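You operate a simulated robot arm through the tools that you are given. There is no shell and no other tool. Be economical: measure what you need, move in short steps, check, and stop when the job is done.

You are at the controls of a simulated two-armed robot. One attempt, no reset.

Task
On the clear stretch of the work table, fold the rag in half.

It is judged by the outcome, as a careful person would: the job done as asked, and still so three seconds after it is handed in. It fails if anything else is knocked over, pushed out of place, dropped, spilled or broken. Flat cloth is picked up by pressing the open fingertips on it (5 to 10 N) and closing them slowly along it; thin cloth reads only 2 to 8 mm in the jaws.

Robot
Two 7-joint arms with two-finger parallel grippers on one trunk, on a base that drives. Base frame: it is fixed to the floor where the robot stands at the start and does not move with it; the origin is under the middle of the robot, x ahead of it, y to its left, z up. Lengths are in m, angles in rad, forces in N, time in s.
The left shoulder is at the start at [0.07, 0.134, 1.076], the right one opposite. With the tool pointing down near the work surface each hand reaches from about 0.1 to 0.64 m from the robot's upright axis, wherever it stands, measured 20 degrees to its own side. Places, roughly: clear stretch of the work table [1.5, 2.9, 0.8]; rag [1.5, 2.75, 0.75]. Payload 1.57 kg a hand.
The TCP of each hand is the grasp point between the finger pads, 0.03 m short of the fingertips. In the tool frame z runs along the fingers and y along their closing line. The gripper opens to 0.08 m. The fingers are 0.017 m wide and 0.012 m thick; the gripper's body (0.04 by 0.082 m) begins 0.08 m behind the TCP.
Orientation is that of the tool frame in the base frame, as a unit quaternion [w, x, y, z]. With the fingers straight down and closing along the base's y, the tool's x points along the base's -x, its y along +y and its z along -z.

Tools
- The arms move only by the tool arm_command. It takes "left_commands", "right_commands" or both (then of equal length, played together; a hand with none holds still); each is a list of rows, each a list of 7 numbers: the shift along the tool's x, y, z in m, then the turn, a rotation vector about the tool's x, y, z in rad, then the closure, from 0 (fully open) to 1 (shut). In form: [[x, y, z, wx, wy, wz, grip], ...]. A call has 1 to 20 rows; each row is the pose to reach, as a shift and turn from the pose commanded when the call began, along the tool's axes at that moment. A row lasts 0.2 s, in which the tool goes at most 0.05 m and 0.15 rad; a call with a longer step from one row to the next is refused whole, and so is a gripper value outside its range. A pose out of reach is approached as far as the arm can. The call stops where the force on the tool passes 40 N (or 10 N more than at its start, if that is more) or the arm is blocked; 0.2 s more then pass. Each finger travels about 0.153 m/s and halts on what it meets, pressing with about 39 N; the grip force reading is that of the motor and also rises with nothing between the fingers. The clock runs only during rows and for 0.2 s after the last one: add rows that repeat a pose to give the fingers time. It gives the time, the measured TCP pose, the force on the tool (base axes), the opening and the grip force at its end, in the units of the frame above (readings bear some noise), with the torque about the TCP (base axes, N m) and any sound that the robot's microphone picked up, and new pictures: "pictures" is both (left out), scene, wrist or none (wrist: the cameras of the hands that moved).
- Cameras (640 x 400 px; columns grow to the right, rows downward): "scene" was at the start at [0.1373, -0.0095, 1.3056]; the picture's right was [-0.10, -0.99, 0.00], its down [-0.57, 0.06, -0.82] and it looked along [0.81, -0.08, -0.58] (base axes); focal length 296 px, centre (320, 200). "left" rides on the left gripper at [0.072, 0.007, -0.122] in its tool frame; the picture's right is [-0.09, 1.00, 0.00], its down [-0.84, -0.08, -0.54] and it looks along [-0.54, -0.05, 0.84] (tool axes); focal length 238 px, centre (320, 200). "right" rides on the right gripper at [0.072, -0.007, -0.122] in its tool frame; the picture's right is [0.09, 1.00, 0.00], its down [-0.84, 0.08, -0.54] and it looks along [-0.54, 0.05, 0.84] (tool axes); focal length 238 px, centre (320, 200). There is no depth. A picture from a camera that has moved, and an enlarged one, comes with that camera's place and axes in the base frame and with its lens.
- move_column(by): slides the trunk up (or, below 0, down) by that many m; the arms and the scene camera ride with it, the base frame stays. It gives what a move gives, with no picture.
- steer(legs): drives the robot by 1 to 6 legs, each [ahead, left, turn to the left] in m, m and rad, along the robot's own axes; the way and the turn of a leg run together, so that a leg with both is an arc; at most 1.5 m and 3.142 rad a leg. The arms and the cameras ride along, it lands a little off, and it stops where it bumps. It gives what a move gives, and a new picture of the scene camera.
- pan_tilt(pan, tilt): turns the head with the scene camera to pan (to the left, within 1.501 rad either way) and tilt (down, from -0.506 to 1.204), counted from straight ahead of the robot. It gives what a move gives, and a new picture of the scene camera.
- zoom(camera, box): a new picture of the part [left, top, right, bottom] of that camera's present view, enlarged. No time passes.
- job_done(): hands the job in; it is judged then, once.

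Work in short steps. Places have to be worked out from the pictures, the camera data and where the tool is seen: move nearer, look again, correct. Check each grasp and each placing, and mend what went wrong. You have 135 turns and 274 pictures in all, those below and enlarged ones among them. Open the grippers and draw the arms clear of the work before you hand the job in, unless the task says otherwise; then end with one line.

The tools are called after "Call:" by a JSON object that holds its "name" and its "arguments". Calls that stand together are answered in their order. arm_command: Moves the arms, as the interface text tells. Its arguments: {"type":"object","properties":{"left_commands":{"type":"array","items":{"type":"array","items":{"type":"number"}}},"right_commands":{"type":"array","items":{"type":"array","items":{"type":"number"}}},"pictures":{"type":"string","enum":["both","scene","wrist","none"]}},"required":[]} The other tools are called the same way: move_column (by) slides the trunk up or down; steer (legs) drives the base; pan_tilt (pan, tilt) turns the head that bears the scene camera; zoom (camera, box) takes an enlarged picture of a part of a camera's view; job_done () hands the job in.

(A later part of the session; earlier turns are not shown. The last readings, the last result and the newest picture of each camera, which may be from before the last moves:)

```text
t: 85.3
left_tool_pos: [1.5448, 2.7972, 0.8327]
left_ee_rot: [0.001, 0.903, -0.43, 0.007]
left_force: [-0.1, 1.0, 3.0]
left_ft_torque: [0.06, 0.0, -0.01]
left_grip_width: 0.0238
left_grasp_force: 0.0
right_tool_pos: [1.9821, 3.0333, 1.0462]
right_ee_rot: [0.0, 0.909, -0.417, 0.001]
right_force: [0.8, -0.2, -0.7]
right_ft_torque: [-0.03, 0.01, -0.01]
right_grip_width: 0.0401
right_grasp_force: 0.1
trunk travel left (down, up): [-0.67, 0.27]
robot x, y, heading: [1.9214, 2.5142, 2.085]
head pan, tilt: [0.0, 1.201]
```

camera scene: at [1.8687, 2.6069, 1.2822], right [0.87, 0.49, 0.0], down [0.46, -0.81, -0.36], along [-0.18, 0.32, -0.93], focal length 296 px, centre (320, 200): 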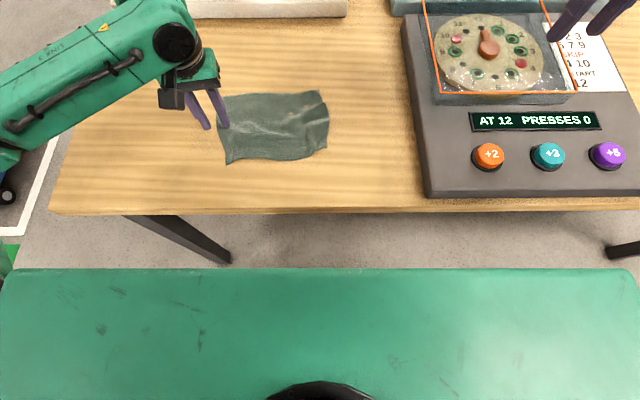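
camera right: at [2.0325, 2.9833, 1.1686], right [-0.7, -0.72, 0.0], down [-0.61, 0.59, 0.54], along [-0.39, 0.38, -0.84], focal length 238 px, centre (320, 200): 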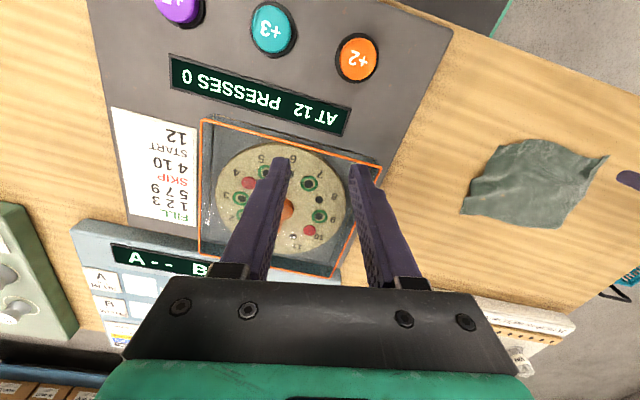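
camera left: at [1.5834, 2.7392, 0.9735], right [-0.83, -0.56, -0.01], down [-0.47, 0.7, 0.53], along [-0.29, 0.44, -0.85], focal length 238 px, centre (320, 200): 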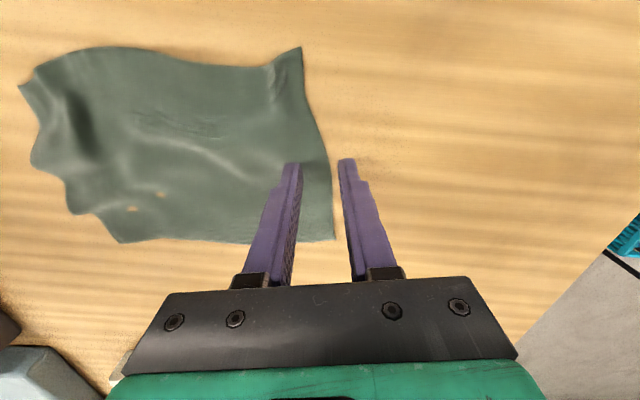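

Contact at 3 N. I add 1 mm, close slowly, and lift 2 cm to check the pinch.

Call:
{"name": "arm_command", "arguments": {"left_commands": [[0, 0, 0.0012, 0, 0, 0, 0.7], [0, 0, 0.0012, 0, 0, 0, 0.76], [0, 0, 0.0012, 0, 0, 0, 0.82], [0, 0, 0.0012, 0, 0, 0, 0.88], [0, 0, 0.001, 0, 0, 0, 0.94], [0, 0, 0.001, 0, 0, 0, 1.0], [0, 0, 0.0, 0, 0, 0, 1.0], [0, 0, -0.01, 0, 0, 0, 1.0], [0, -0.003, -0.02, 0, 0, 0, 1.0]], "pictures": "wrist"}}

Call:
{"name": "zoom", "arguments": {"camera": "scene", "box": [190, 70, 350, 170]}}

```text
t: 87.3
left_tool_pos: [1.5464, 2.7998, 0.8486]
left_ee_rot: [0.002, 0.903, -0.43, 0.007]
left_force: [-0.8, 0.5, -0.5]
left_ft_torque: [0.0, 0.01, 0.02]
left_grip_width: 0.0002
left_grasp_force: 21.2
right_tool_pos: [1.9824, 3.0319, 1.0463]
right_ee_rot: [0.001, 0.909, -0.418, 0.002]
right_force: [0.9, 0.9, 0.9]
right_ft_torque: [0.03, 0.0, 0.02]
right_grip_width: 0.0399
right_grasp_force: 0.1
trunk travel left (down, up): [-0.67, 0.27]
robot x, y, heading: [1.9234, 2.5145, 2.084]
head pan, tilt: [0.0, 1.201]
camera left: at [1.5851, 2.7392, 0.9732], right [-0.83, -0.56, -0.01], down [-0.47, 0.7, 0.53], along [-0.29, 0.44, -0.85], focal length 238 px, centre (320, 200)
```

left: 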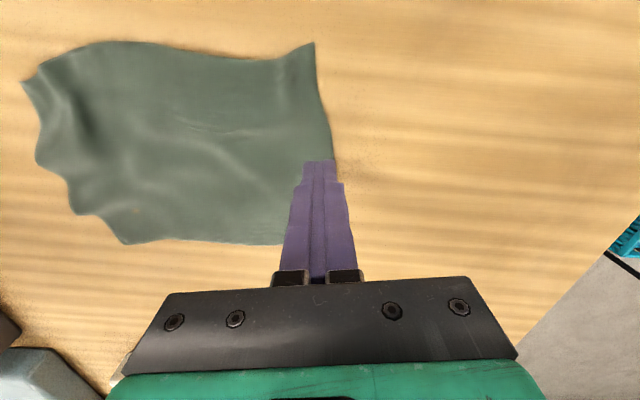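

```text
4.00 times, centred on (270, 120) of scene
camera zoom: at [1.8694, 2.6067, 1.2821], right [0.87, 0.49, 0.0], down [0.46, -0.81, -0.36], along [-0.18, 0.32, -0.93], focal length 1185 px, centre (520, 520)
```

zoom: 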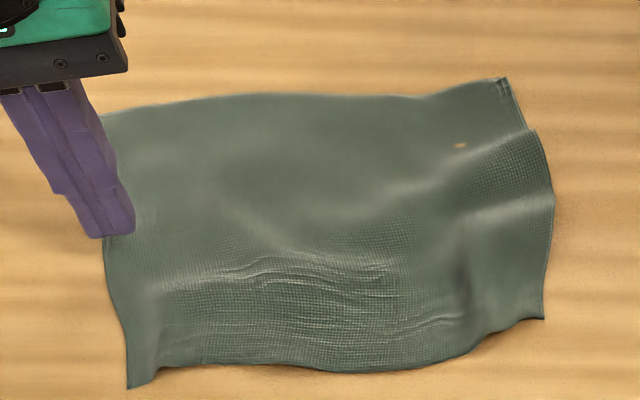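

The pinch missed the hem (0.2 mm). A better way without any turned-back hem: pinch a ridge at both ends of the rag's centre line (fingers already close the right way), lift so both halves hang, and lay it down — the ridge becomes the crease. I raise the left hand and re-centre the base.

Call:
{"name": "arm_command", "arguments": {"left_commands": [[0, 0, -0.03, 0, 0, 0, 0.9], [0, 0, -0.06, 0, 0, 0, 0.7], [0, 0, -0.09, 0, 0, 0, 0.7]], "pictures": "none"}}

Call:
{"name": "steer", "arguments": {"legs": [[0, 0.09, 0]]}}

Call:
{"name": "zoom", "arguments": {"camera": "scene", "box": [230, 70, 390, 170]}}

```text
t: 88.1
left_tool_pos: [1.5441, 2.7987, 0.9408]
left_ee_rot: [0.001, 0.902, -0.431, 0.007]
left_force: [0.3, 0.2, 0.0]
left_ft_torque: [0.02, 0.02, -0.01]
left_grip_width: 0.0238
left_grasp_force: 0.1
right_tool_pos: [1.9817, 3.0323, 1.0462]
right_ee_rot: [0.0, 0.909, -0.418, 0.001]
right_force: [0.0, -0.6, -0.4]
right_ft_torque: [-0.01, 0.01, 0.02]
right_grip_width: 0.0399
right_grasp_force: 0.0
trunk travel left (down, up): [-0.67, 0.27]
robot x, y, heading: [1.9194, 2.5134, 2.086]
head pan, tilt: [0.0, 1.201]
```

```text
t: 89.2
left_tool_pos: [1.4641, 2.7545, 0.9416]
left_ee_rot: [0.002, 0.904, -0.428, 0.008]
left_force: [0.3, 0.0, 0.7]
left_ft_torque: [-0.05, 0.0, -0.02]
left_grip_width: 0.0239
left_grasp_force: 0.0
right_tool_pos: [1.9013, 2.9883, 1.0472]
right_ee_rot: [0.001, 0.91, -0.416, 0.002]
right_force: [0.0, 0.3, -0.5]
right_ft_torque: [-0.01, 0.01, 0.03]
right_grip_width: 0.0402
right_grasp_force: 0.1
trunk travel left (down, up): [-0.67, 0.27]
robot x, y, heading: [1.8433, 2.4659, 2.085]
head pan, tilt: [0.0, 1.201]
camera scene: at [1.79, 2.5624, 1.2822], right [0.87, 0.49, 0.0], down [0.46, -0.81, -0.36], along [-0.18, 0.32, -0.93], focal length 296 px, centre (320, 200)
```

scene: 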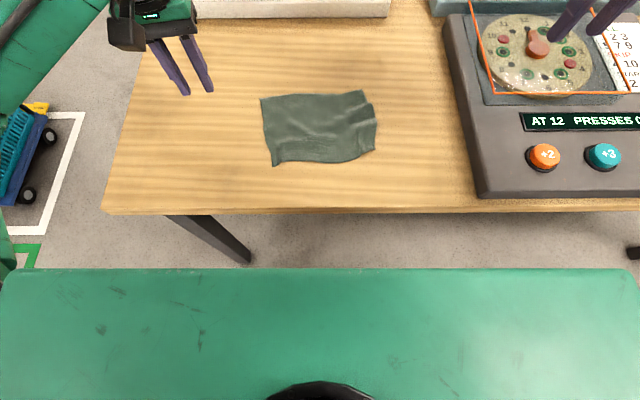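

```text
4.00 times, centred on (310, 120) of scene
camera zoom: at [1.79, 2.5624, 1.2822], right [0.87, 0.49, 0.0], down [0.46, -0.81, -0.36], along [-0.18, 0.32, -0.93], focal length 1185 px, centre (360, 520)
```

zoom: 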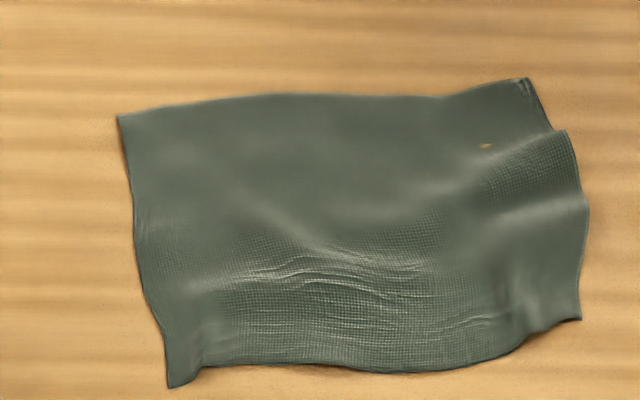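

Corners are clear now; the centre line runs from the near hem at (1.667, 2.794) to the far hem at (1.569, 2.921). I bring the right hand over the near end and the left over the far end, tips about 4 cm above the table.

Call:
{"name": "arm_command", "arguments": {"left_commands": [[-0.03, 0, 0, 0, 0, 0, 0.65], [-0.0527, -0.03, 0, 0, 0, 0, 0.65], [-0.0527, -0.07, 0, 0, 0, 0, 0.65], [-0.0527, -0.1, 0, 0, 0, 0, 0.65], [-0.0527, -0.13, 0, 0, 0, 0, 0.65], [-0.0527, -0.16, 0, 0, 0, 0, 0.65], [-0.0527, -0.187, 0, 0, 0, 0, 0.65], [-0.0527, -0.187, 0.02, 0, 0, 0, 0.65], [-0.0527, -0.187, 0.04, 0, 0, 0, 0.65], [-0.0527, -0.187, 0.06, 0, 0, 0, 0.65], [-0.0527, -0.187, 0.072, 0, 0, 0, 0.65]], "right_commands": [[0, 0.045, 0, 0, 0, 0, 0.65], [0, 0.09, 0, 0, 0, 0, 0.65], [0, 0.135, 0, 0, 0, 0, 0.65], [0, 0.18, 0, 0, 0, 0, 0.65], [-0.008, 0.225, 0, 0, 0, 0, 0.65], [-0.0166, 0.27, 0.01, 0, 0, 0, 0.65], [-0.0166, 0.304, 0.035, 0, 0, 0, 0.65], [-0.0166, 0.304, 0.08, 0, 0, 0, 0.65], [-0.0166, 0.304, 0.125, 0, 0, 0, 0.65], [-0.0166, 0.304, 0.165, 0, 0, 0, 0.65], [-0.0166, 0.304, 0.177, 0, 0, 0, 0.65]]}}

```text
t: 91.6
left_tool_pos: [1.5649, 2.9052, 0.8529]
left_ee_rot: [0.02, 0.909, -0.415, 0.015]
left_force: [0.4, 1.5, 0.3]
left_ft_torque: [-0.02, 0.01, 0.02]
left_grip_width: 0.0282
left_grasp_force: 0.0
right_tool_pos: [1.6531, 2.8049, 0.887]
right_ee_rot: [0.001, 0.909, -0.417, -0.021]
right_force: [-0.8, 0.7, 0.4]
right_ft_torque: [0.01, 0.0, 0.01]
right_grip_width: 0.0281
right_grasp_force: 0.1
trunk travel left (down, up): [-0.67, 0.27]
robot x, y, heading: [1.8432, 2.4718, 2.086]
head pan, tilt: [0.0, 1.201]
camera scene: at [1.7896, 2.5622, 1.2822], right [0.87, 0.49, 0.0], down [0.46, -0.81, -0.36], along [-0.18, 0.32, -0.93], focal length 296 px, centre (320, 200)
camera right: at [1.7097, 2.7539, 1.0043], right [-0.69, -0.72, 0.02], down [-0.58, 0.58, 0.57], along [-0.42, 0.39, -0.82], focal length 238 px, centre (320, 200)
camera left: at [1.6054, 2.8511, 0.9789], right [-0.81, -0.58, 0.02], down [-0.5, 0.71, 0.5], along [-0.31, 0.4, -0.86], focal length 238 px, centre (320, 200)
```

scene: 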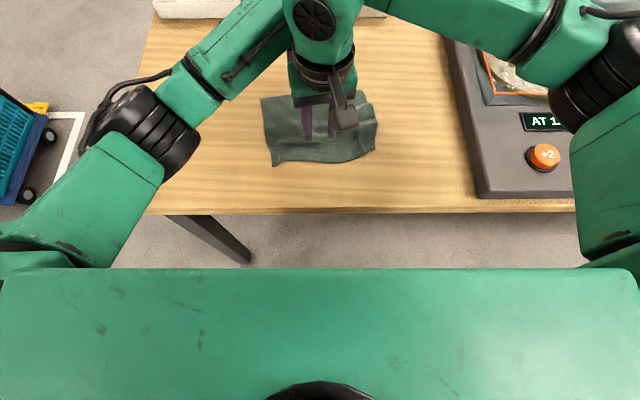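
right: 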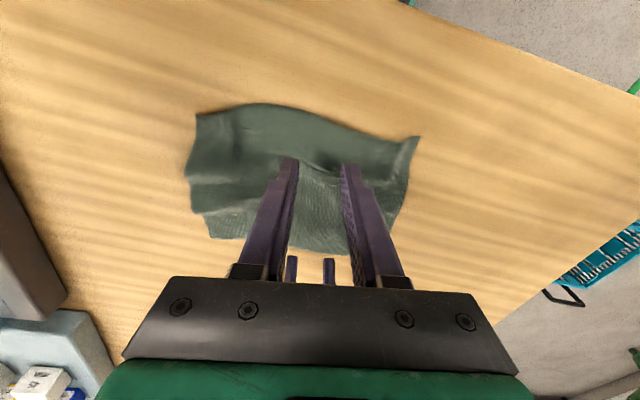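
left: 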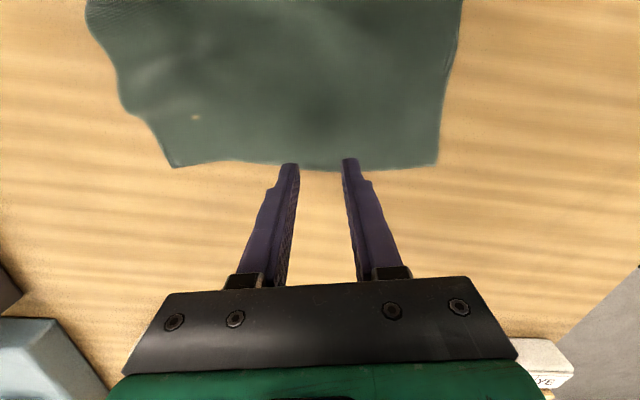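

The two wrists are touching (poses are off by 1–2 cm). I separate them, and lean the left hand forward and the right hand back so their bodies clear each other at the same tip positions.

Call:
{"name": "arm_command", "arguments": {"left_commands": [[-0.02, 0, 0, 0, 0, 0, 0.65], [-0.035, 0, -0.015, 0, 0.1, 0, 0.65], [-0.035, 0, -0.02, 0, 0.22, 0, 0.65], [-0.035, 0, -0.02, 0, 0.35, 0, 0.65]], "right_commands": [[0.02, 0, 0, 0, 0, 0, 0.65], [0.03, 0, 0, 0, -0.1, 0, 0.65], [0.03, 0, 0, 0, -0.2, 0, 0.65], [0.03, 0, 0, 0, -0.3, 0, 0.65]], "pictures": "scene"}}

```text
t: 92.6
left_tool_pos: [1.5642, 2.9029, 0.875]
left_ee_rot: [0.075, 0.888, -0.422, 0.166]
left_force: [-0.7, 0.3, -0.4]
left_ft_torque: [-0.01, 0.04, -0.04]
left_grip_width: 0.028
left_grasp_force: 0.2
left hand out of reach, approached as far as the arm can: row 3, 4
right_tool_pos: [1.6781, 2.779, 0.8692]
right_ee_rot: [-0.063, 0.899, -0.412, -0.136]
right_force: [0.7, 0.0, 0.1]
right_ft_torque: [-0.02, -0.03, 0.01]
right_grip_width: 0.0279
right_grasp_force: 0.0
trunk travel left (down, up): [-0.67, 0.27]
robot x, y, heading: [1.8401, 2.4741, 2.081]
head pan, tilt: [0.0, 1.201]
camera scene: at [1.7881, 2.5614, 1.2822], right [0.87, 0.49, 0.0], down [0.46, -0.81, -0.36], along [-0.18, 0.32, -0.93], focal length 296 px, centre (320, 200)
```

scene: 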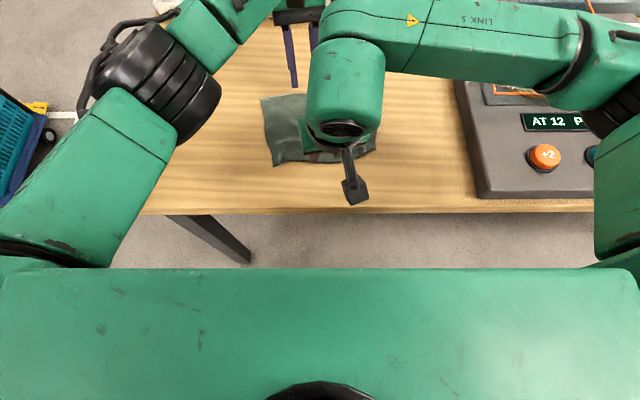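

Left is at its outer limit. I roll the base 4 cm forward and bring the right hand nearly upright, then check both poses.

Call:
{"name": "steer", "arguments": {"legs": [[0.04, 0, 0]]}}

Call:
{"name": "arm_command", "arguments": {"left_commands": [[0, 0, 0, 0, 0, 0, 0.65], [0, 0, 0, 0, 0, 0, 0.65]], "right_commands": [[0, 0, 0, 0, 0.1, 0, 0.65], [0, 0, 0, 0, 0.2, 0, 0.65]]}}

```text
t: 93.5
left_tool_pos: [1.5474, 2.9367, 0.8739]
left_ee_rot: [0.074, 0.888, -0.424, 0.164]
left_force: [0.3, 0.3, -0.2]
left_ft_torque: [-0.02, 0.03, -0.04]
left_grip_width: 0.028
left_grasp_force: 0.0
right_tool_pos: [1.6597, 2.8117, 0.871]
right_ee_rot: [-0.063, 0.899, -0.412, -0.135]
right_force: [-1.2, 0.4, -0.8]
right_ft_torque: [0.02, 0.04, 0.01]
right_grip_width: 0.0282
right_grasp_force: 0.2
trunk travel left (down, up): [-0.67, 0.27]
robot x, y, heading: [1.8226, 2.5064, 2.087]
head pan, tilt: [0.0, 1.201]
camera scene: at [1.7709, 2.5952, 1.2825], right [0.87, 0.49, 0.0], down [0.46, -0.81, -0.36], along [-0.18, 0.32, -0.93], focal length 296 px, centre (320, 200)
```

scene: 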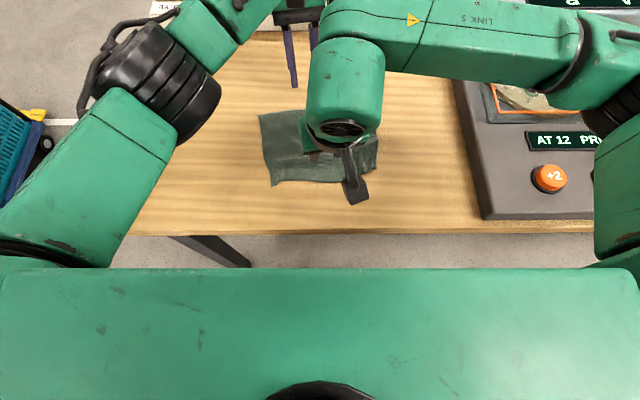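

```text
t: 94.1
left_tool_pos: [1.5454, 2.9381, 0.8725]
left_ee_rot: [0.076, 0.888, -0.422, 0.165]
left_force: [-0.7, 0.1, -0.6]
left_ft_torque: [-0.01, -0.01, -0.03]
left_grip_width: 0.0283
left_grasp_force: 0.1
right_tool_pos: [1.6601, 2.8149, 0.8677]
right_ee_rot: [-0.02, 0.908, -0.417, -0.043]
right_force: [0.2, 0.1, 0.6]
right_ft_torque: [-0.01, 0.01, 0.01]
right_grip_width: 0.0281
right_grasp_force: 0.1
trunk travel left (down, up): [-0.67, 0.27]
robot x, y, heading: [1.8233, 2.5017, 2.085]
head pan, tilt: [0.0, 1.201]
camera scene: at [1.7691, 2.5981, 1.2821], right [0.87, 0.49, 0.0], down [0.46, -0.81, -0.36], along [-0.18, 0.31, -0.93], focal length 296 px, centre (320, 200)
camera right: at [1.7191, 2.7558, 0.9837], right [-0.69, -0.72, -0.01], down [-0.57, 0.54, 0.62], along [-0.44, 0.44, -0.79], focal length 238 px, centre (320, 200)
camera left: at [1.5548, 2.9151, 1.0131], right [-0.83, -0.56, -0.04], down [-0.56, 0.8, 0.21], along [-0.09, 0.19, -0.98], focal length 238 px, centre (320, 200)
```

scene: 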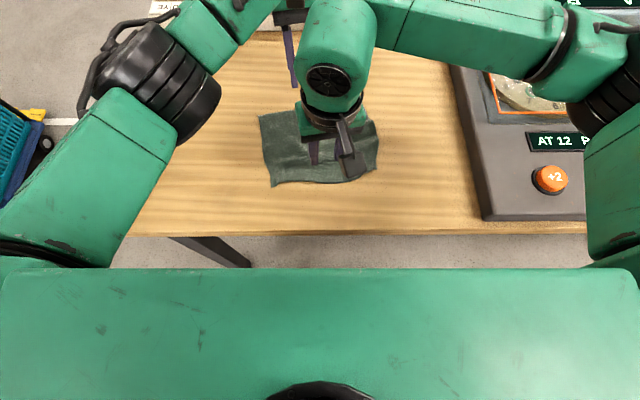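
right: 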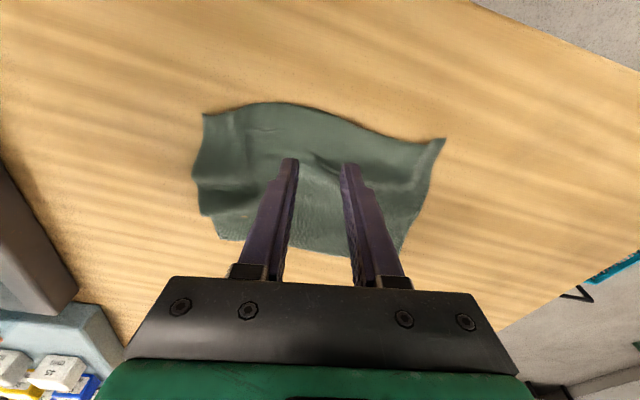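
left: 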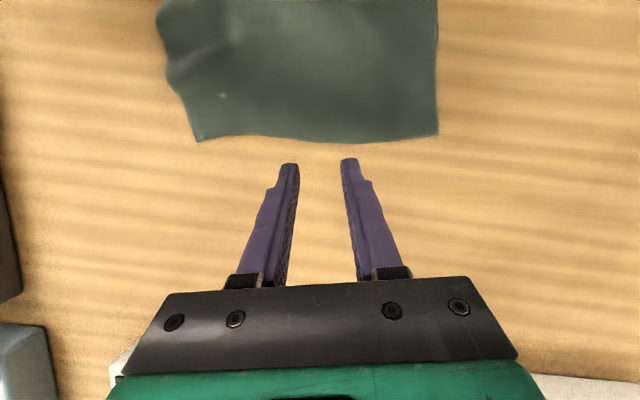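

Both hands hold their poses with no contact. Using the wrist views, left needs 29 mm back, 6 mm right; right needs 15 mm back; I lower both to about 1.5 cm above the rag.

Call:
{"name": "arm_command", "arguments": {"left_commands": [[0.012, -0.006, 0.01, 0, 0, 0, 0.65], [0.02, -0.006, 0.025, 0, 0, 0, 0.65], [0.0164, -0.006, 0.0384, 0, 0, 0, 0.65]], "right_commands": [[0.015, 0.001, 0, 0, 0, 0, 0.65], [0.0165, 0.001, 0.01, 0, 0, 0, 0.65], [0.0176, 0.001, 0.0214, 0, 0, 0, 0.65]]}}

```text
t: 94.9
left_tool_pos: [1.5676, 2.9197, 0.8435]
left_ee_rot: [0.076, 0.888, -0.422, 0.165]
left_force: [0.2, 1.2, -0.6]
left_ft_torque: [0.04, 0.02, 0.01]
left_grip_width: 0.0281
left_grasp_force: 0.0
right_tool_pos: [1.6688, 2.8021, 0.848]
right_ee_rot: [-0.02, 0.908, -0.417, -0.045]
right_force: [0.5, 0.6, 1.0]
right_ft_torque: [0.01, 0.0, -0.01]
right_grip_width: 0.028
right_grasp_force: 0.1
trunk travel left (down, up): [-0.67, 0.27]
robot x, y, heading: [1.8199, 2.5076, 2.084]
head pan, tilt: [0.0, 1.201]
camera scene: at [1.7698, 2.5977, 1.2822], right [0.87, 0.49, 0.0], down [0.46, -0.81, -0.36], along [-0.18, 0.32, -0.93], focal length 296 px, centre (320, 200)
camera right: at [1.7285, 2.7438, 0.961], right [-0.69, -0.72, -0.01], down [-0.57, 0.54, 0.62], along [-0.44, 0.44, -0.78], focal length 238 px, centre (320, 200)
camera left: at [1.5781, 2.896, 0.9833], right [-0.83, -0.56, -0.04], down [-0.56, 0.8, 0.21], along [-0.09, 0.19, -0.98], focal length 238 px, centre (320, 200)
```

scene: 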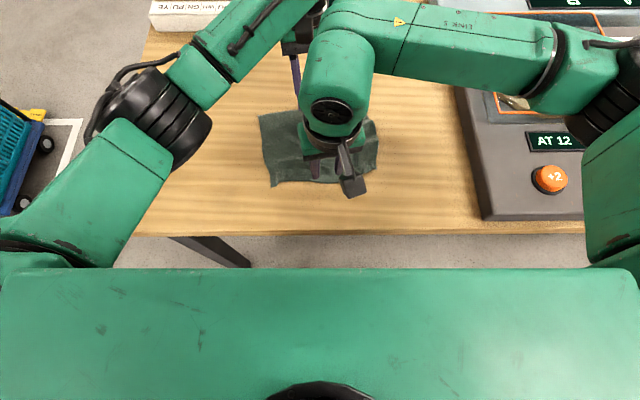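
right: 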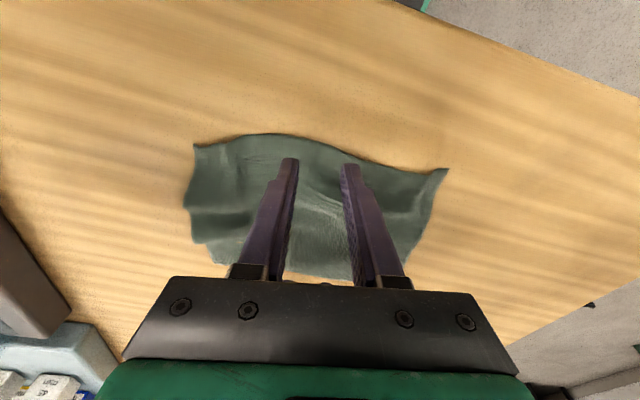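
left: 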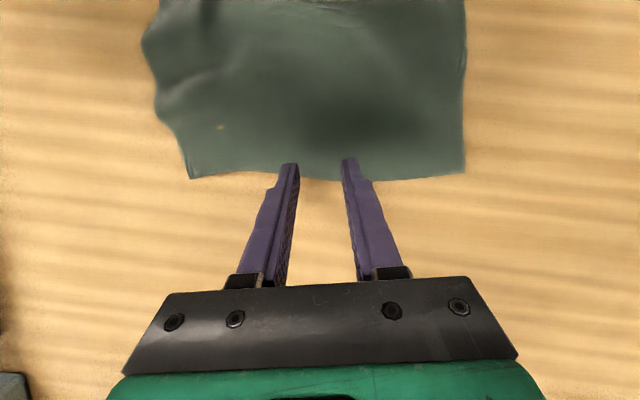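

Both grips are well placed about 1 cm inside the hems, on the centre line. I lower to near contact.

Call:
{"name": "arm_command", "arguments": {"left_commands": [[0.0003, 0, 0.005, 0, 0, 0, 0.65], [0.0005, 0, 0.0098, 0, 0, 0, 0.65]], "right_commands": [[0.0006, 0, 0.007, 0, 0, 0, 0.65], [0.0012, 0, 0.0135, 0, 0, 0, 0.65]], "pictures": "none"}}

```text
t: 95.5
left_tool_pos: [1.5718, 2.9176, 0.8341]
left_ee_rot: [0.075, 0.888, -0.423, 0.165]
left_force: [-0.4, -0.6, 0.2]
left_ft_torque: [-0.01, 0.01, 0.0]
left_grip_width: 0.0278
left_grasp_force: 0.2
right_tool_pos: [1.6692, 2.7995, 0.8327]
right_ee_rot: [-0.021, 0.908, -0.416, -0.044]
right_force: [0.4, -0.2, 0.5]
right_ft_torque: [-0.02, 0.01, -0.01]
right_grip_width: 0.0279
right_grasp_force: 0.0
trunk travel left (down, up): [-0.67, 0.27]
robot x, y, heading: [1.8218, 2.508, 2.086]
head pan, tilt: [0.0, 1.201]
```

One more small step down (2 mm each).

Call:
{"name": "arm_command", "arguments": {"left_commands": [[-0.0007, 0, 0.002, 0, 0, 0, 0.65]], "right_commands": [[0.0002, 0, 0.0018, 0, 0, 0, 0.65]], "pictures": "none"}}

```text
t: 95.9
left_tool_pos: [1.5714, 2.9176, 0.8316]
left_ee_rot: [0.075, 0.888, -0.423, 0.164]
left_force: [-0.3, 0.1, 2.1]
left_ft_torque: [-0.03, 0.02, -0.04]
left_grip_width: 0.0279
left_grasp_force: 0.0
right_tool_pos: [1.6692, 2.8017, 0.8322]
right_ee_rot: [-0.02, 0.908, -0.417, -0.044]
right_force: [-0.2, 0.9, 3.7]
right_ft_torque: [0.01, -0.01, 0.0]
right_grip_width: 0.0277
right_grasp_force: 0.1
trunk travel left (down, up): [-0.67, 0.27]
robot x, y, heading: [1.8206, 2.5029, 2.083]
head pan, tilt: [0.0, 1.201]
```

Touching with 2 and 4 N; 1 mm more each for about 8 N, then close slowly.

Call:
{"name": "arm_command", "arguments": {"left_commands": [[-0.0004, 0, 0.0015, 0, 0, 0, 0.65], [-0.0004, 0, 0.0015, 0, 0, 0, 0.71], [-0.0004, 0, 0.0015, 0, 0, 0, 0.77], [-0.0004, 0, 0.0015, 0, 0, 0, 0.83], [-0.0004, 0, 0.0015, 0, 0, 0, 0.89], [-0.0004, 0, 0.0015, 0, 0, 0, 0.95], [-0.0004, 0, 0.001, 0, 0, 0, 1], [-0.0004, 0, 0.0005, 0, 0, 0, 1]], "right_commands": [[0, 0, 0.001, 0, 0, 0, 0.65], [0, 0, 0.001, 0, 0, 0, 0.71], [0, 0, 0.001, 0, 0, 0, 0.77], [0, 0, 0.001, 0, 0, 0, 0.83], [0, 0, 0.001, 0, 0, 0, 0.89], [0, 0, 0.001, 0, 0, 0, 0.95], [0, 0, 0.0005, 0, 0, 0, 1], [0, 0, 0, 0, 0, 0, 1]], "pictures": "wrist"}}

```text
t: 97.7
left_tool_pos: [1.5717, 2.9153, 0.832]
left_ee_rot: [0.075, 0.888, -0.423, 0.164]
left_force: [0.8, -0.3, 4.6]
left_ft_torque: [-0.03, 0.0, 0.03]
left_grip_width: 0.0022
left_grasp_force: 23.9
right_tool_pos: [1.6684, 2.7996, 0.8322]
right_ee_rot: [-0.022, 0.908, -0.416, -0.043]
right_force: [-1.7, -1.6, 14.1]
right_ft_torque: [-0.01, -0.05, 0.0]
right_grip_width: 0.0023
right_grasp_force: 23.8
trunk travel left (down, up): [-0.67, 0.27]
robot x, y, heading: [1.82, 2.5067, 2.088]
head pan, tilt: [0.0, 1.201]
camera right: at [1.7289, 2.7415, 0.9457], right [-0.69, -0.72, -0.01], down [-0.57, 0.54, 0.62], along [-0.44, 0.44, -0.78], focal length 238 px, centre (320, 200)
camera left: at [1.581, 2.8909, 0.9725], right [-0.83, -0.56, -0.04], down [-0.56, 0.8, 0.21], along [-0.09, 0.19, -0.98], focal length 238 px, centre (320, 200)
```

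right: 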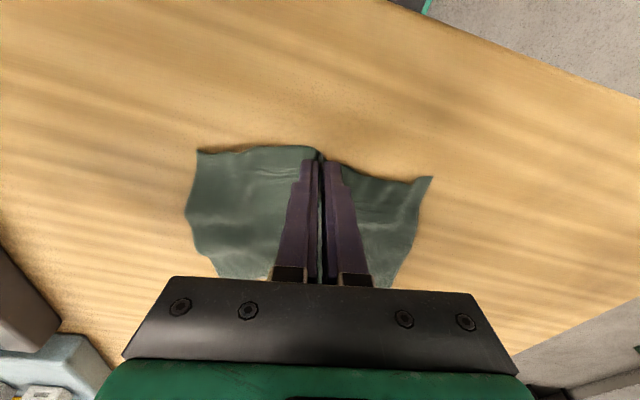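
left: 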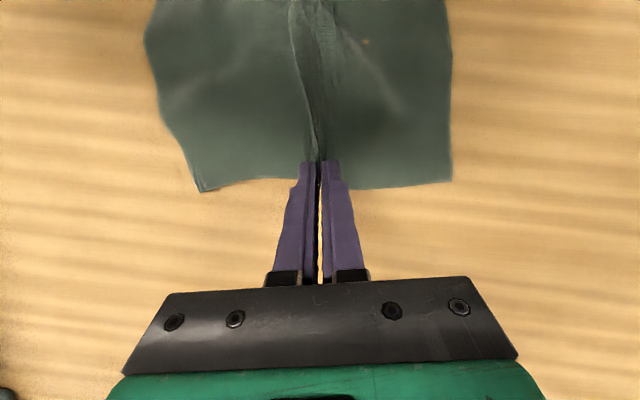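

A neat ridge now runs along the centre line, gripped at both ends. I lift both hands straight up 11 cm so the halves hang.

Call:
{"name": "arm_command", "arguments": {"left_commands": [[0.0071, 0, -0.0187, 0, 0, 0, 1], [0.0143, 0, -0.0374, 0, 0, 0, 1], [0.0214, 0, -0.056, 0, 0, 0, 1], [0.0286, 0, -0.0747, 0, 0, 0, 1], [0.0357, 0, -0.0934, 0, 0, 0, 1], [0.0393, 0, -0.1027, 0, 0, 0, 1], [0.0393, 0, -0.1027, 0, 0, 0, 1]], "right_commands": [[-0.0018, 0, -0.02, 0, 0, 0, 1], [-0.0036, 0, -0.0398, 0, 0, 0, 1], [-0.0054, 0, -0.0598, 0, 0, 0, 1], [-0.0072, 0, -0.0797, 0, 0, 0, 1], [-0.009, 0, -0.0996, 0, 0, 0, 1], [-0.0099, 0, -0.1096, 0, 0, 0, 1], [-0.0099, 0, -0.1096, 0, 0, 0, 1]]}}

Call:
{"name": "zoom", "arguments": {"camera": "scene", "box": [210, 60, 430, 198]}}

```text
t: 99.3
left_tool_pos: [1.5704, 2.917, 0.9431]
left_ee_rot: [0.076, 0.888, -0.423, 0.164]
left_force: [0.7, -0.4, -0.7]
left_ft_torque: [0.02, -0.03, 0.01]
left_grip_width: 0.002
left_grasp_force: 23.8
right_tool_pos: [1.6696, 2.8009, 0.9419]
right_ee_rot: [-0.021, 0.908, -0.416, -0.044]
right_force: [-0.4, 0.5, 0.6]
right_ft_torque: [0.0, 0.02, 0.0]
right_grip_width: 0.0025
right_grasp_force: 24.1
trunk travel left (down, up): [-0.67, 0.27]
robot x, y, heading: [1.8177, 2.5093, 2.085]
head pan, tilt: [0.0, 1.201]
camera scene: at [1.7696, 2.5975, 1.2822], right [0.87, 0.49, 0.0], down [0.46, -0.81, -0.36], along [-0.18, 0.32, -0.93], focal length 296 px, centre (320, 200)
camera right: at [1.729, 2.7435, 1.0558], right [-0.69, -0.72, -0.01], down [-0.57, 0.54, 0.62], along [-0.44, 0.44, -0.78], focal length 238 px, centre (320, 200)
camera left: at [1.5799, 2.8929, 1.0823], right [-0.83, -0.56, -0.04], down [-0.56, 0.8, 0.21], along [-0.09, 0.19, -0.98], focal length 238 px, centre (320, 200)
```

scene: 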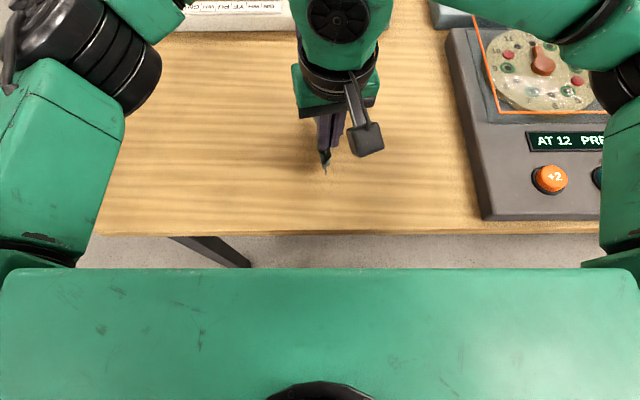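
right: 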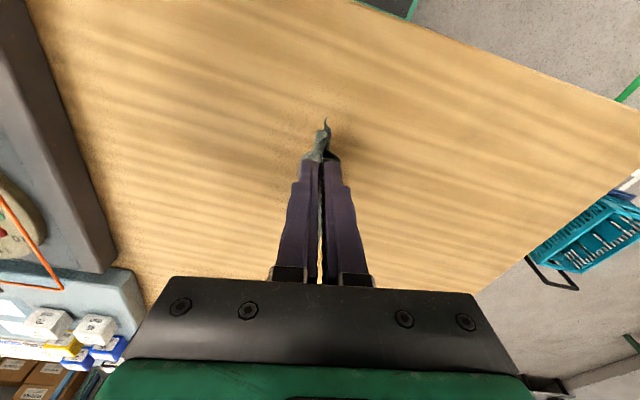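
left: 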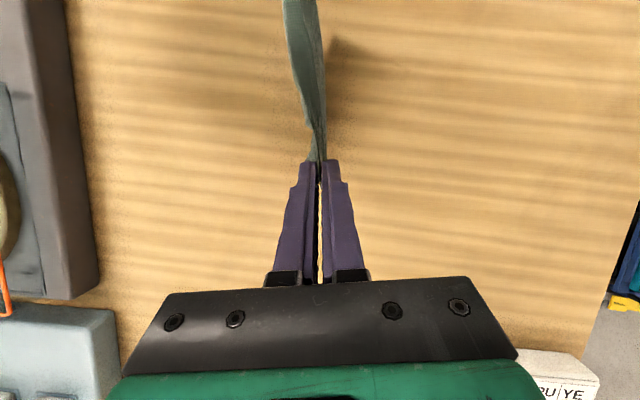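

```text
2.90 times, centred on (320, 129) of scene
camera zoom: at [1.7696, 2.5975, 1.2822], right [0.87, 0.49, 0.0], down [0.46, -0.81, -0.36], along [-0.18, 0.32, -0.93], focal length 858 px, centre (320, 406)
```

zoom: 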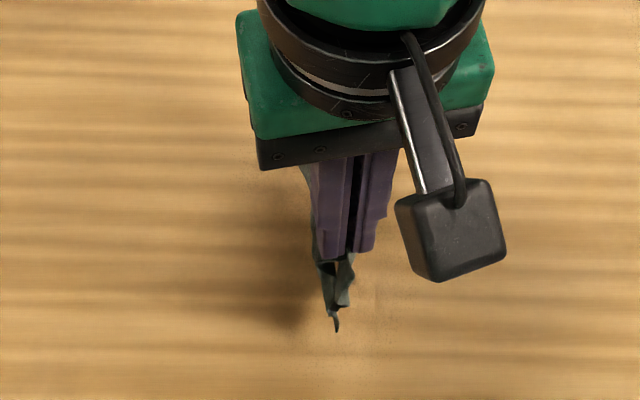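

It hangs neatly folded in two. To lay it down I first shift the hands 4.5 cm right (slightly raised), then sweep left while lowering so both layers lie down to the right of the crease.

Call:
{"name": "arm_command", "arguments": {"left_commands": [[0.0036, -0.012, -0.0093, 0, 0, 0, 1], [0.0054, -0.027, -0.014, 0, 0, 0, 1], [0.0054, -0.045, -0.014, 0, 0, 0, 1], [0.0054, -0.045, -0.014, 0, 0, 0, 1], [0.0054, -0.045, -0.014, 0, 0, 0, 1]], "right_commands": [[-0.0009, -0.012, -0.01, 0, 0, 0, 1], [-0.0013, -0.027, -0.015, 0, 0, 0, 1], [-0.0013, -0.045, -0.015, 0, 0, 0, 1], [-0.0013, -0.045, -0.015, 0, 0, 0, 1], [-0.0013, -0.045, -0.015, 0, 0, 0, 1]]}}

```text
t: 100.5
left_tool_pos: [1.6054, 2.9455, 0.9566]
left_ee_rot: [0.076, 0.888, -0.423, 0.165]
left_force: [-0.6, 0.6, 0.2]
left_ft_torque: [-0.02, 0.02, 0.01]
left_grip_width: 0.0023
left_grasp_force: 23.8
right_tool_pos: [1.7038, 2.8299, 0.9561]
right_ee_rot: [-0.02, 0.908, -0.415, -0.044]
right_force: [-0.4, -0.8, -0.1]
right_ft_torque: [-0.01, 0.02, 0.02]
right_grip_width: 0.0025
right_grasp_force: 23.8
trunk travel left (down, up): [-0.67, 0.27]
robot x, y, heading: [1.8237, 2.5045, 2.086]
head pan, tilt: [0.0, 1.201]
camera scene: at [1.7698, 2.5976, 1.2822], right [0.87, 0.49, 0.0], down [0.46, -0.81, -0.36], along [-0.18, 0.32, -0.93], focal length 296 px, centre (320, 200)
camera right: at [1.7637, 2.7719, 1.0697], right [-0.69, -0.72, -0.01], down [-0.57, 0.54, 0.62], along [-0.44, 0.44, -0.78], focal length 238 px, centre (320, 200)
camera left: at [1.6161, 2.9209, 1.097], right [-0.83, -0.56, -0.04], down [-0.56, 0.8, 0.21], along [-0.09, 0.19, -0.98], focal length 238 px, centre (320, 200)
```

scene: 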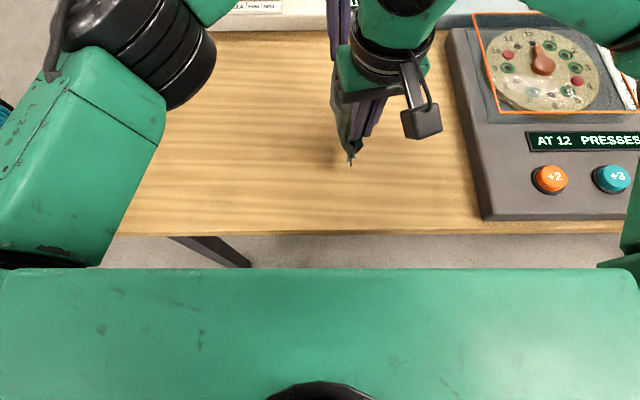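
right: 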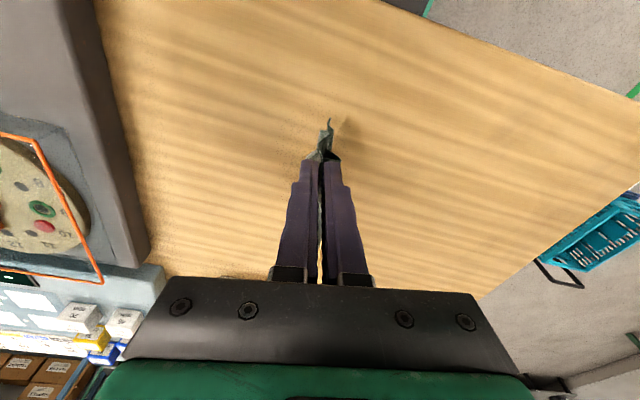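
left: 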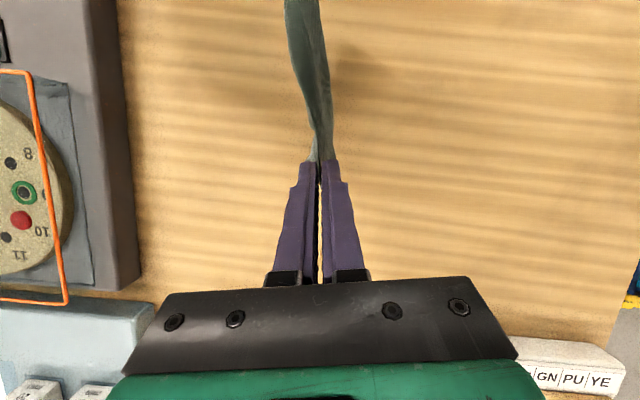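

Now the laying sweep: down 11.8 cm while moving 9.4 cm left.

Call:
{"name": "arm_command", "arguments": {"left_commands": [[-0.0043, 0.005, 0.0112, 0, 0, 0, 1], [-0.0086, 0.015, 0.0224, 0, 0, 0, 1], [-0.0129, 0.028, 0.0336, 0, 0, 0, 1], [-0.0171, 0.041, 0.0448, 0, 0, 0, 1], [-0.0214, 0.053, 0.056, 0, 0, 0, 1], [-0.0257, 0.064, 0.0672, 0, 0, 0, 1], [-0.03, 0.073, 0.0785, 0, 0, 0, 1], [-0.0339, 0.081, 0.0887, 0, 0, 0, 1], [-0.0375, 0.088, 0.0981, 0, 0, 0, 1], [-0.0403, 0.092, 0.1055, 0, 0, 0, 1], [-0.0414, 0.094, 0.1083, 0, 0, 0, 1]], "right_commands": [[0.0011, 0.005, 0.012, 0, 0, 0, 1], [0.0022, 0.015, 0.0239, 0, 0, 0, 1], [0.0032, 0.028, 0.0359, 0, 0, 0, 1], [0.0043, 0.041, 0.0478, 0, 0, 0, 1], [0.0054, 0.053, 0.0598, 0, 0, 0, 1], [0.0065, 0.064, 0.0717, 0, 0, 0, 1], [0.0076, 0.073, 0.0837, 0, 0, 0, 1], [0.0086, 0.081, 0.0946, 0, 0, 0, 1], [0.0095, 0.088, 0.1046, 0, 0, 0, 1], [0.0102, 0.092, 0.1125, 0, 0, 0, 1], [0.0104, 0.094, 0.1155, 0, 0, 0, 1]]}}

Call:
{"name": "zoom", "arguments": {"camera": "scene", "box": [210, 60, 430, 198]}}

```text
t: 102.9
left_tool_pos: [1.5322, 2.8855, 0.8399]
left_ee_rot: [0.075, 0.888, -0.421, 0.166]
left_force: [0.6, -0.1, 0.2]
left_ft_torque: [-0.01, 0.0, 0.0]
left_grip_width: 0.0023
left_grasp_force: 23.2
right_tool_pos: [1.63, 2.7715, 0.8406]
right_ee_rot: [-0.02, 0.908, -0.416, -0.043]
right_force: [-0.8, 0.9, 0.2]
right_ft_torque: [0.04, 0.0, 0.01]
right_grip_width: 0.0027
right_grasp_force: 24.1
trunk travel left (down, up): [-0.67, 0.27]
robot x, y, heading: [1.8243, 2.5078, 2.081]
head pan, tilt: [0.0, 1.201]
camera scene: at [1.7695, 2.5973, 1.2822], right [0.87, 0.49, 0.0], down [0.46, -0.81, -0.36], along [-0.18, 0.32, -0.93], focal length 296 px, centre (320, 200)
camera right: at [1.6907, 2.7117, 0.9544], right [-0.69, -0.72, -0.01], down [-0.57, 0.54, 0.62], along [-0.44, 0.44, -0.78], focal length 238 px, centre (320, 200)
camera left: at [1.5419, 2.8621, 0.9799], right [-0.83, -0.56, -0.04], down [-0.56, 0.8, 0.21], along [-0.09, 0.19, -0.98], focal length 238 px, centre (320, 200)
```

scene: 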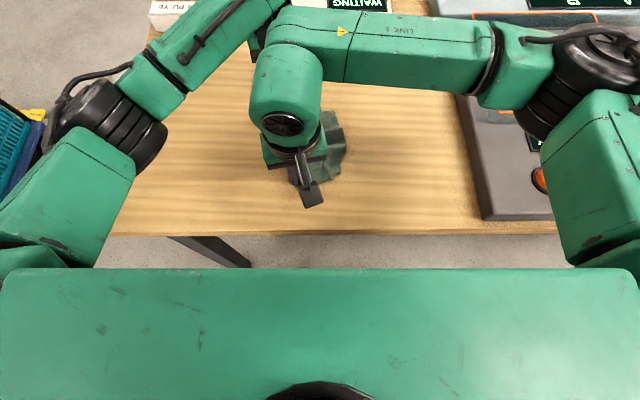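
right: 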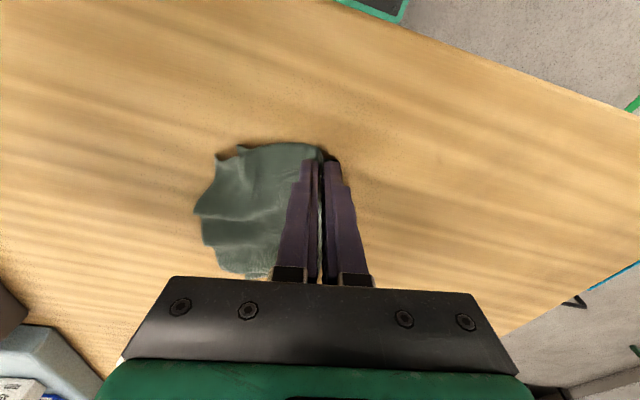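
left: 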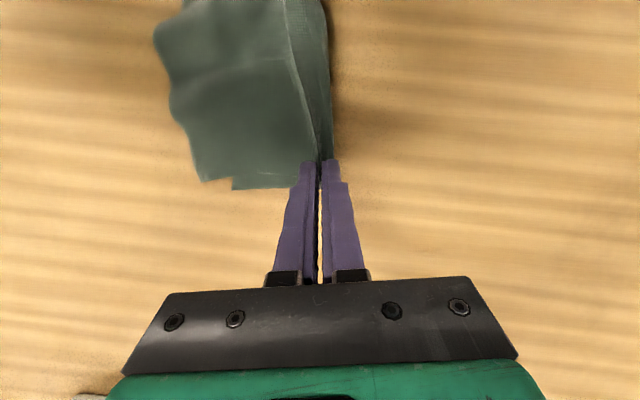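

```text
2.90 times, centred on (320, 129) of scene
camera zoom: at [1.7695, 2.5973, 1.2822], right [0.87, 0.49, 0.0], down [0.46, -0.81, -0.36], along [-0.18, 0.32, -0.93], focal length 858 px, centre (320, 406)
```

zoom: 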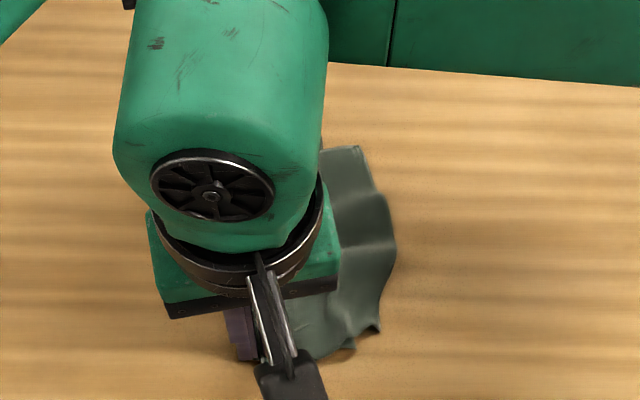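

Both layers lie together to the right of the crease, hems nearly aligned. I lower 4 mm more, open gently, and lift straight off.

Call:
{"name": "arm_command", "arguments": {"left_commands": [[-0.0014, 0.004, 0.0037, 0, 0, 0, 1], [-0.0014, 0.004, 0.0037, 0, 0, 0, 0.95], [-0.0014, 0.004, 0.0037, 0, 0, 0, 0.88], [-0.0014, 0.004, 0.0037, 0, 0, 0, 0.8], [-0.0014, 0.004, 0.0037, 0, 0, 0, 0.75], [0.0036, 0.004, -0.0093, 0, 0, 0, 0.75], [0.0107, 0.004, -0.028, 0, 0, 0, 0.75], [0.025, 0.004, -0.065, 0, 0, 0, 0.75], [0.036, 0.004, -0.094, 0, 0, 0, 0.75]], "right_commands": [[0.0004, 0.004, 0.004, 0, 0, 0, 1], [0.0004, 0.004, 0.004, 0, 0, 0, 0.95], [0.0004, 0.004, 0.004, 0, 0, 0, 0.88], [0.0004, 0.004, 0.004, 0, 0, 0, 0.8], [0.0004, 0.004, 0.004, 0, 0, 0, 0.75], [-0.0009, 0.004, -0.01, 0, 0, 0, 0.75], [-0.0027, 0.004, -0.03, 0, 0, 0, 0.75], [-0.0063, 0.004, -0.07, 0, 0, 0, 0.75], [-0.009, 0.004, -0.1, 0, 0, 0, 0.75]]}}

```text
t: 104.9
left_tool_pos: [1.53, 2.8825, 0.9422]
left_ee_rot: [0.075, 0.889, -0.421, 0.165]
left_force: [-0.1, 0.8, -1.0]
left_ft_torque: [0.0, 0.06, 0.0]
left_grip_width: 0.0203
left_grasp_force: 0.0
right_tool_pos: [1.6285, 2.7657, 0.941]
right_ee_rot: [-0.021, 0.908, -0.416, -0.044]
right_force: [-0.4, 0.3, 0.2]
right_ft_torque: [0.01, 0.02, -0.01]
right_grip_width: 0.0199
right_grasp_force: 0.0
trunk travel left (down, up): [-0.67, 0.27]
robot x, y, heading: [1.8195, 2.507, 2.086]
head pan, tilt: [0.0, 1.201]
camera scene: at [1.7702, 2.5967, 1.2822], right [0.87, 0.49, 0.0], down [0.46, -0.81, -0.36], along [-0.18, 0.32, -0.93], focal length 296 px, centre (320, 200)
camera right: at [1.6886, 2.7074, 1.0548], right [-0.69, -0.72, -0.01], down [-0.57, 0.54, 0.62], along [-0.44, 0.44, -0.78], focal length 238 px, centre (320, 200)
camera left: at [1.5397, 2.8582, 1.0824], right [-0.83, -0.56, -0.04], down [-0.56, 0.8, 0.21], along [-0.09, 0.19, -0.98], focal length 238 px, centre (320, 200)
```

scene: 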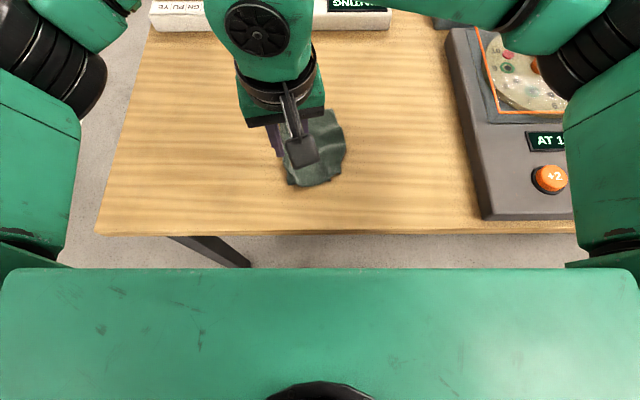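
right: 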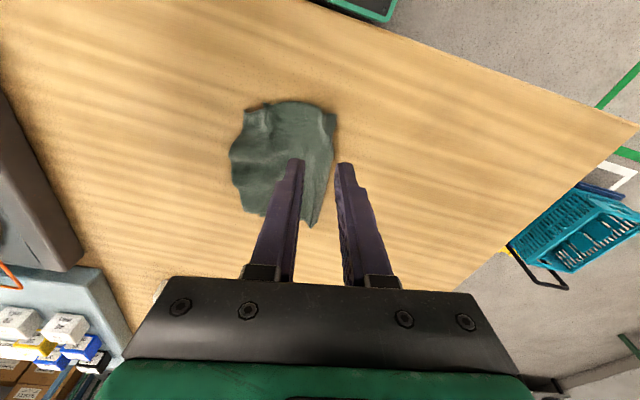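
left: 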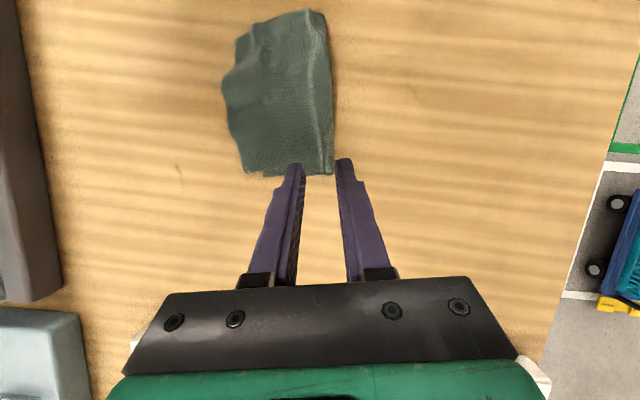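

The rag is released and folded. I move both arms apart and clear, and then look closely.

Call:
{"name": "arm_command", "arguments": {"left_commands": [[0.0, 0.03, -0.02, 0, 0, 0, 0.5], [0, 0.07, -0.04, 0, 0, 0, 0.3], [0, 0.11, -0.05, 0, 0, 0, 0], [0.02, 0.15, -0.06, 0, 0, 0, 0], [0.04, 0.18, -0.06, 0, 0, 0, 0]], "right_commands": [[0, -0.02, -0.03, 0, 0, 0, 0.5], [0, -0.05, -0.06, 0, 0, 0, 0.3], [0, -0.09, -0.09, 0, 0, 0, 0], [0, -0.13, -0.1, 0, 0, 0, 0], [0, -0.17, -0.1, 0, 0, 0, 0]], "pictures": "wrist"}}

Call:
{"name": "zoom", "arguments": {"camera": "scene", "box": [240, 90, 400, 190]}}

```text
t: 106.1
left_tool_pos: [1.4006, 2.7545, 1.0142]
left_ee_rot: [0.075, 0.888, -0.423, 0.164]
left_force: [0.6, -0.2, 0.8]
left_ft_torque: [0.01, 0.04, 0.0]
left_grip_width: 0.08
left_grasp_force: 0.1
right_tool_pos: [1.7665, 2.8696, 1.0424]
right_ee_rot: [-0.021, 0.908, -0.416, -0.044]
right_force: [-0.1, 1.0, 0.2]
right_ft_torque: [0.01, 0.03, -0.01]
right_grip_width: 0.0797
right_grasp_force: 0.0
trunk travel left (down, up): [-0.67, 0.27]
robot x, y, heading: [1.8218, 2.5005, 2.079]
head pan, tilt: [0.0, 1.201]
camera right: at [1.8266, 2.8111, 1.1553], right [-0.69, -0.72, -0.01], down [-0.57, 0.54, 0.62], along [-0.44, 0.44, -0.78], focal length 238 px, centre (320, 200)
camera left: at [1.4095, 2.7318, 1.1537], right [-0.83, -0.56, -0.04], down [-0.56, 0.8, 0.21], along [-0.09, 0.19, -0.98], focal length 238 px, centre (320, 200)
```

right: 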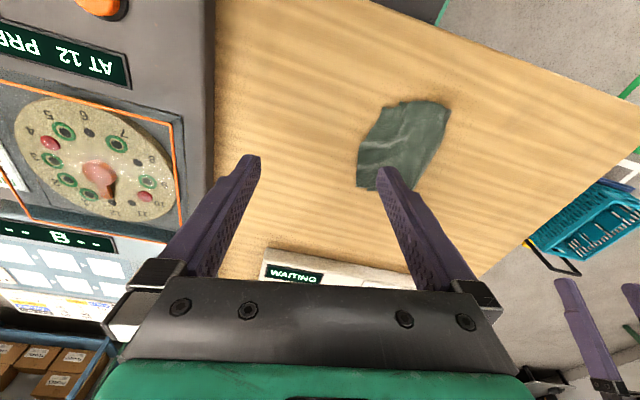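
left: 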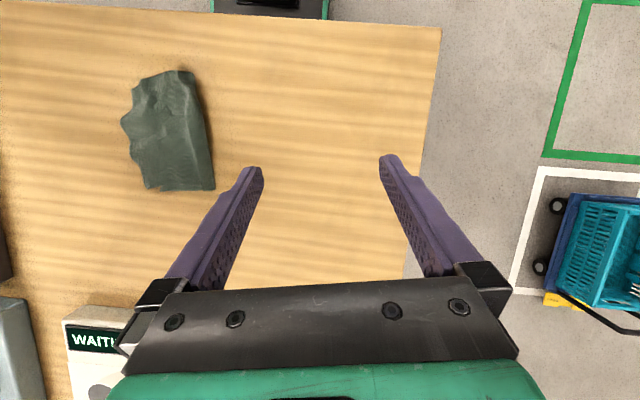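

```text
4.00 times, centred on (320, 140) of scene
camera zoom: at [1.7712, 2.5962, 1.2824], right [0.87, 0.49, 0.0], down [0.46, -0.81, -0.36], along [-0.18, 0.32, -0.93], focal length 1185 px, centre (320, 440)
```

zoom: 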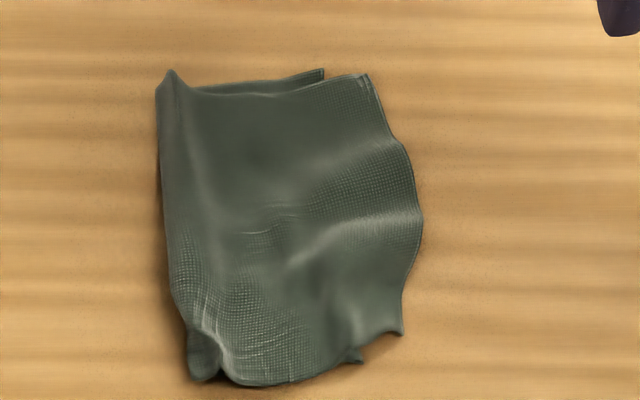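

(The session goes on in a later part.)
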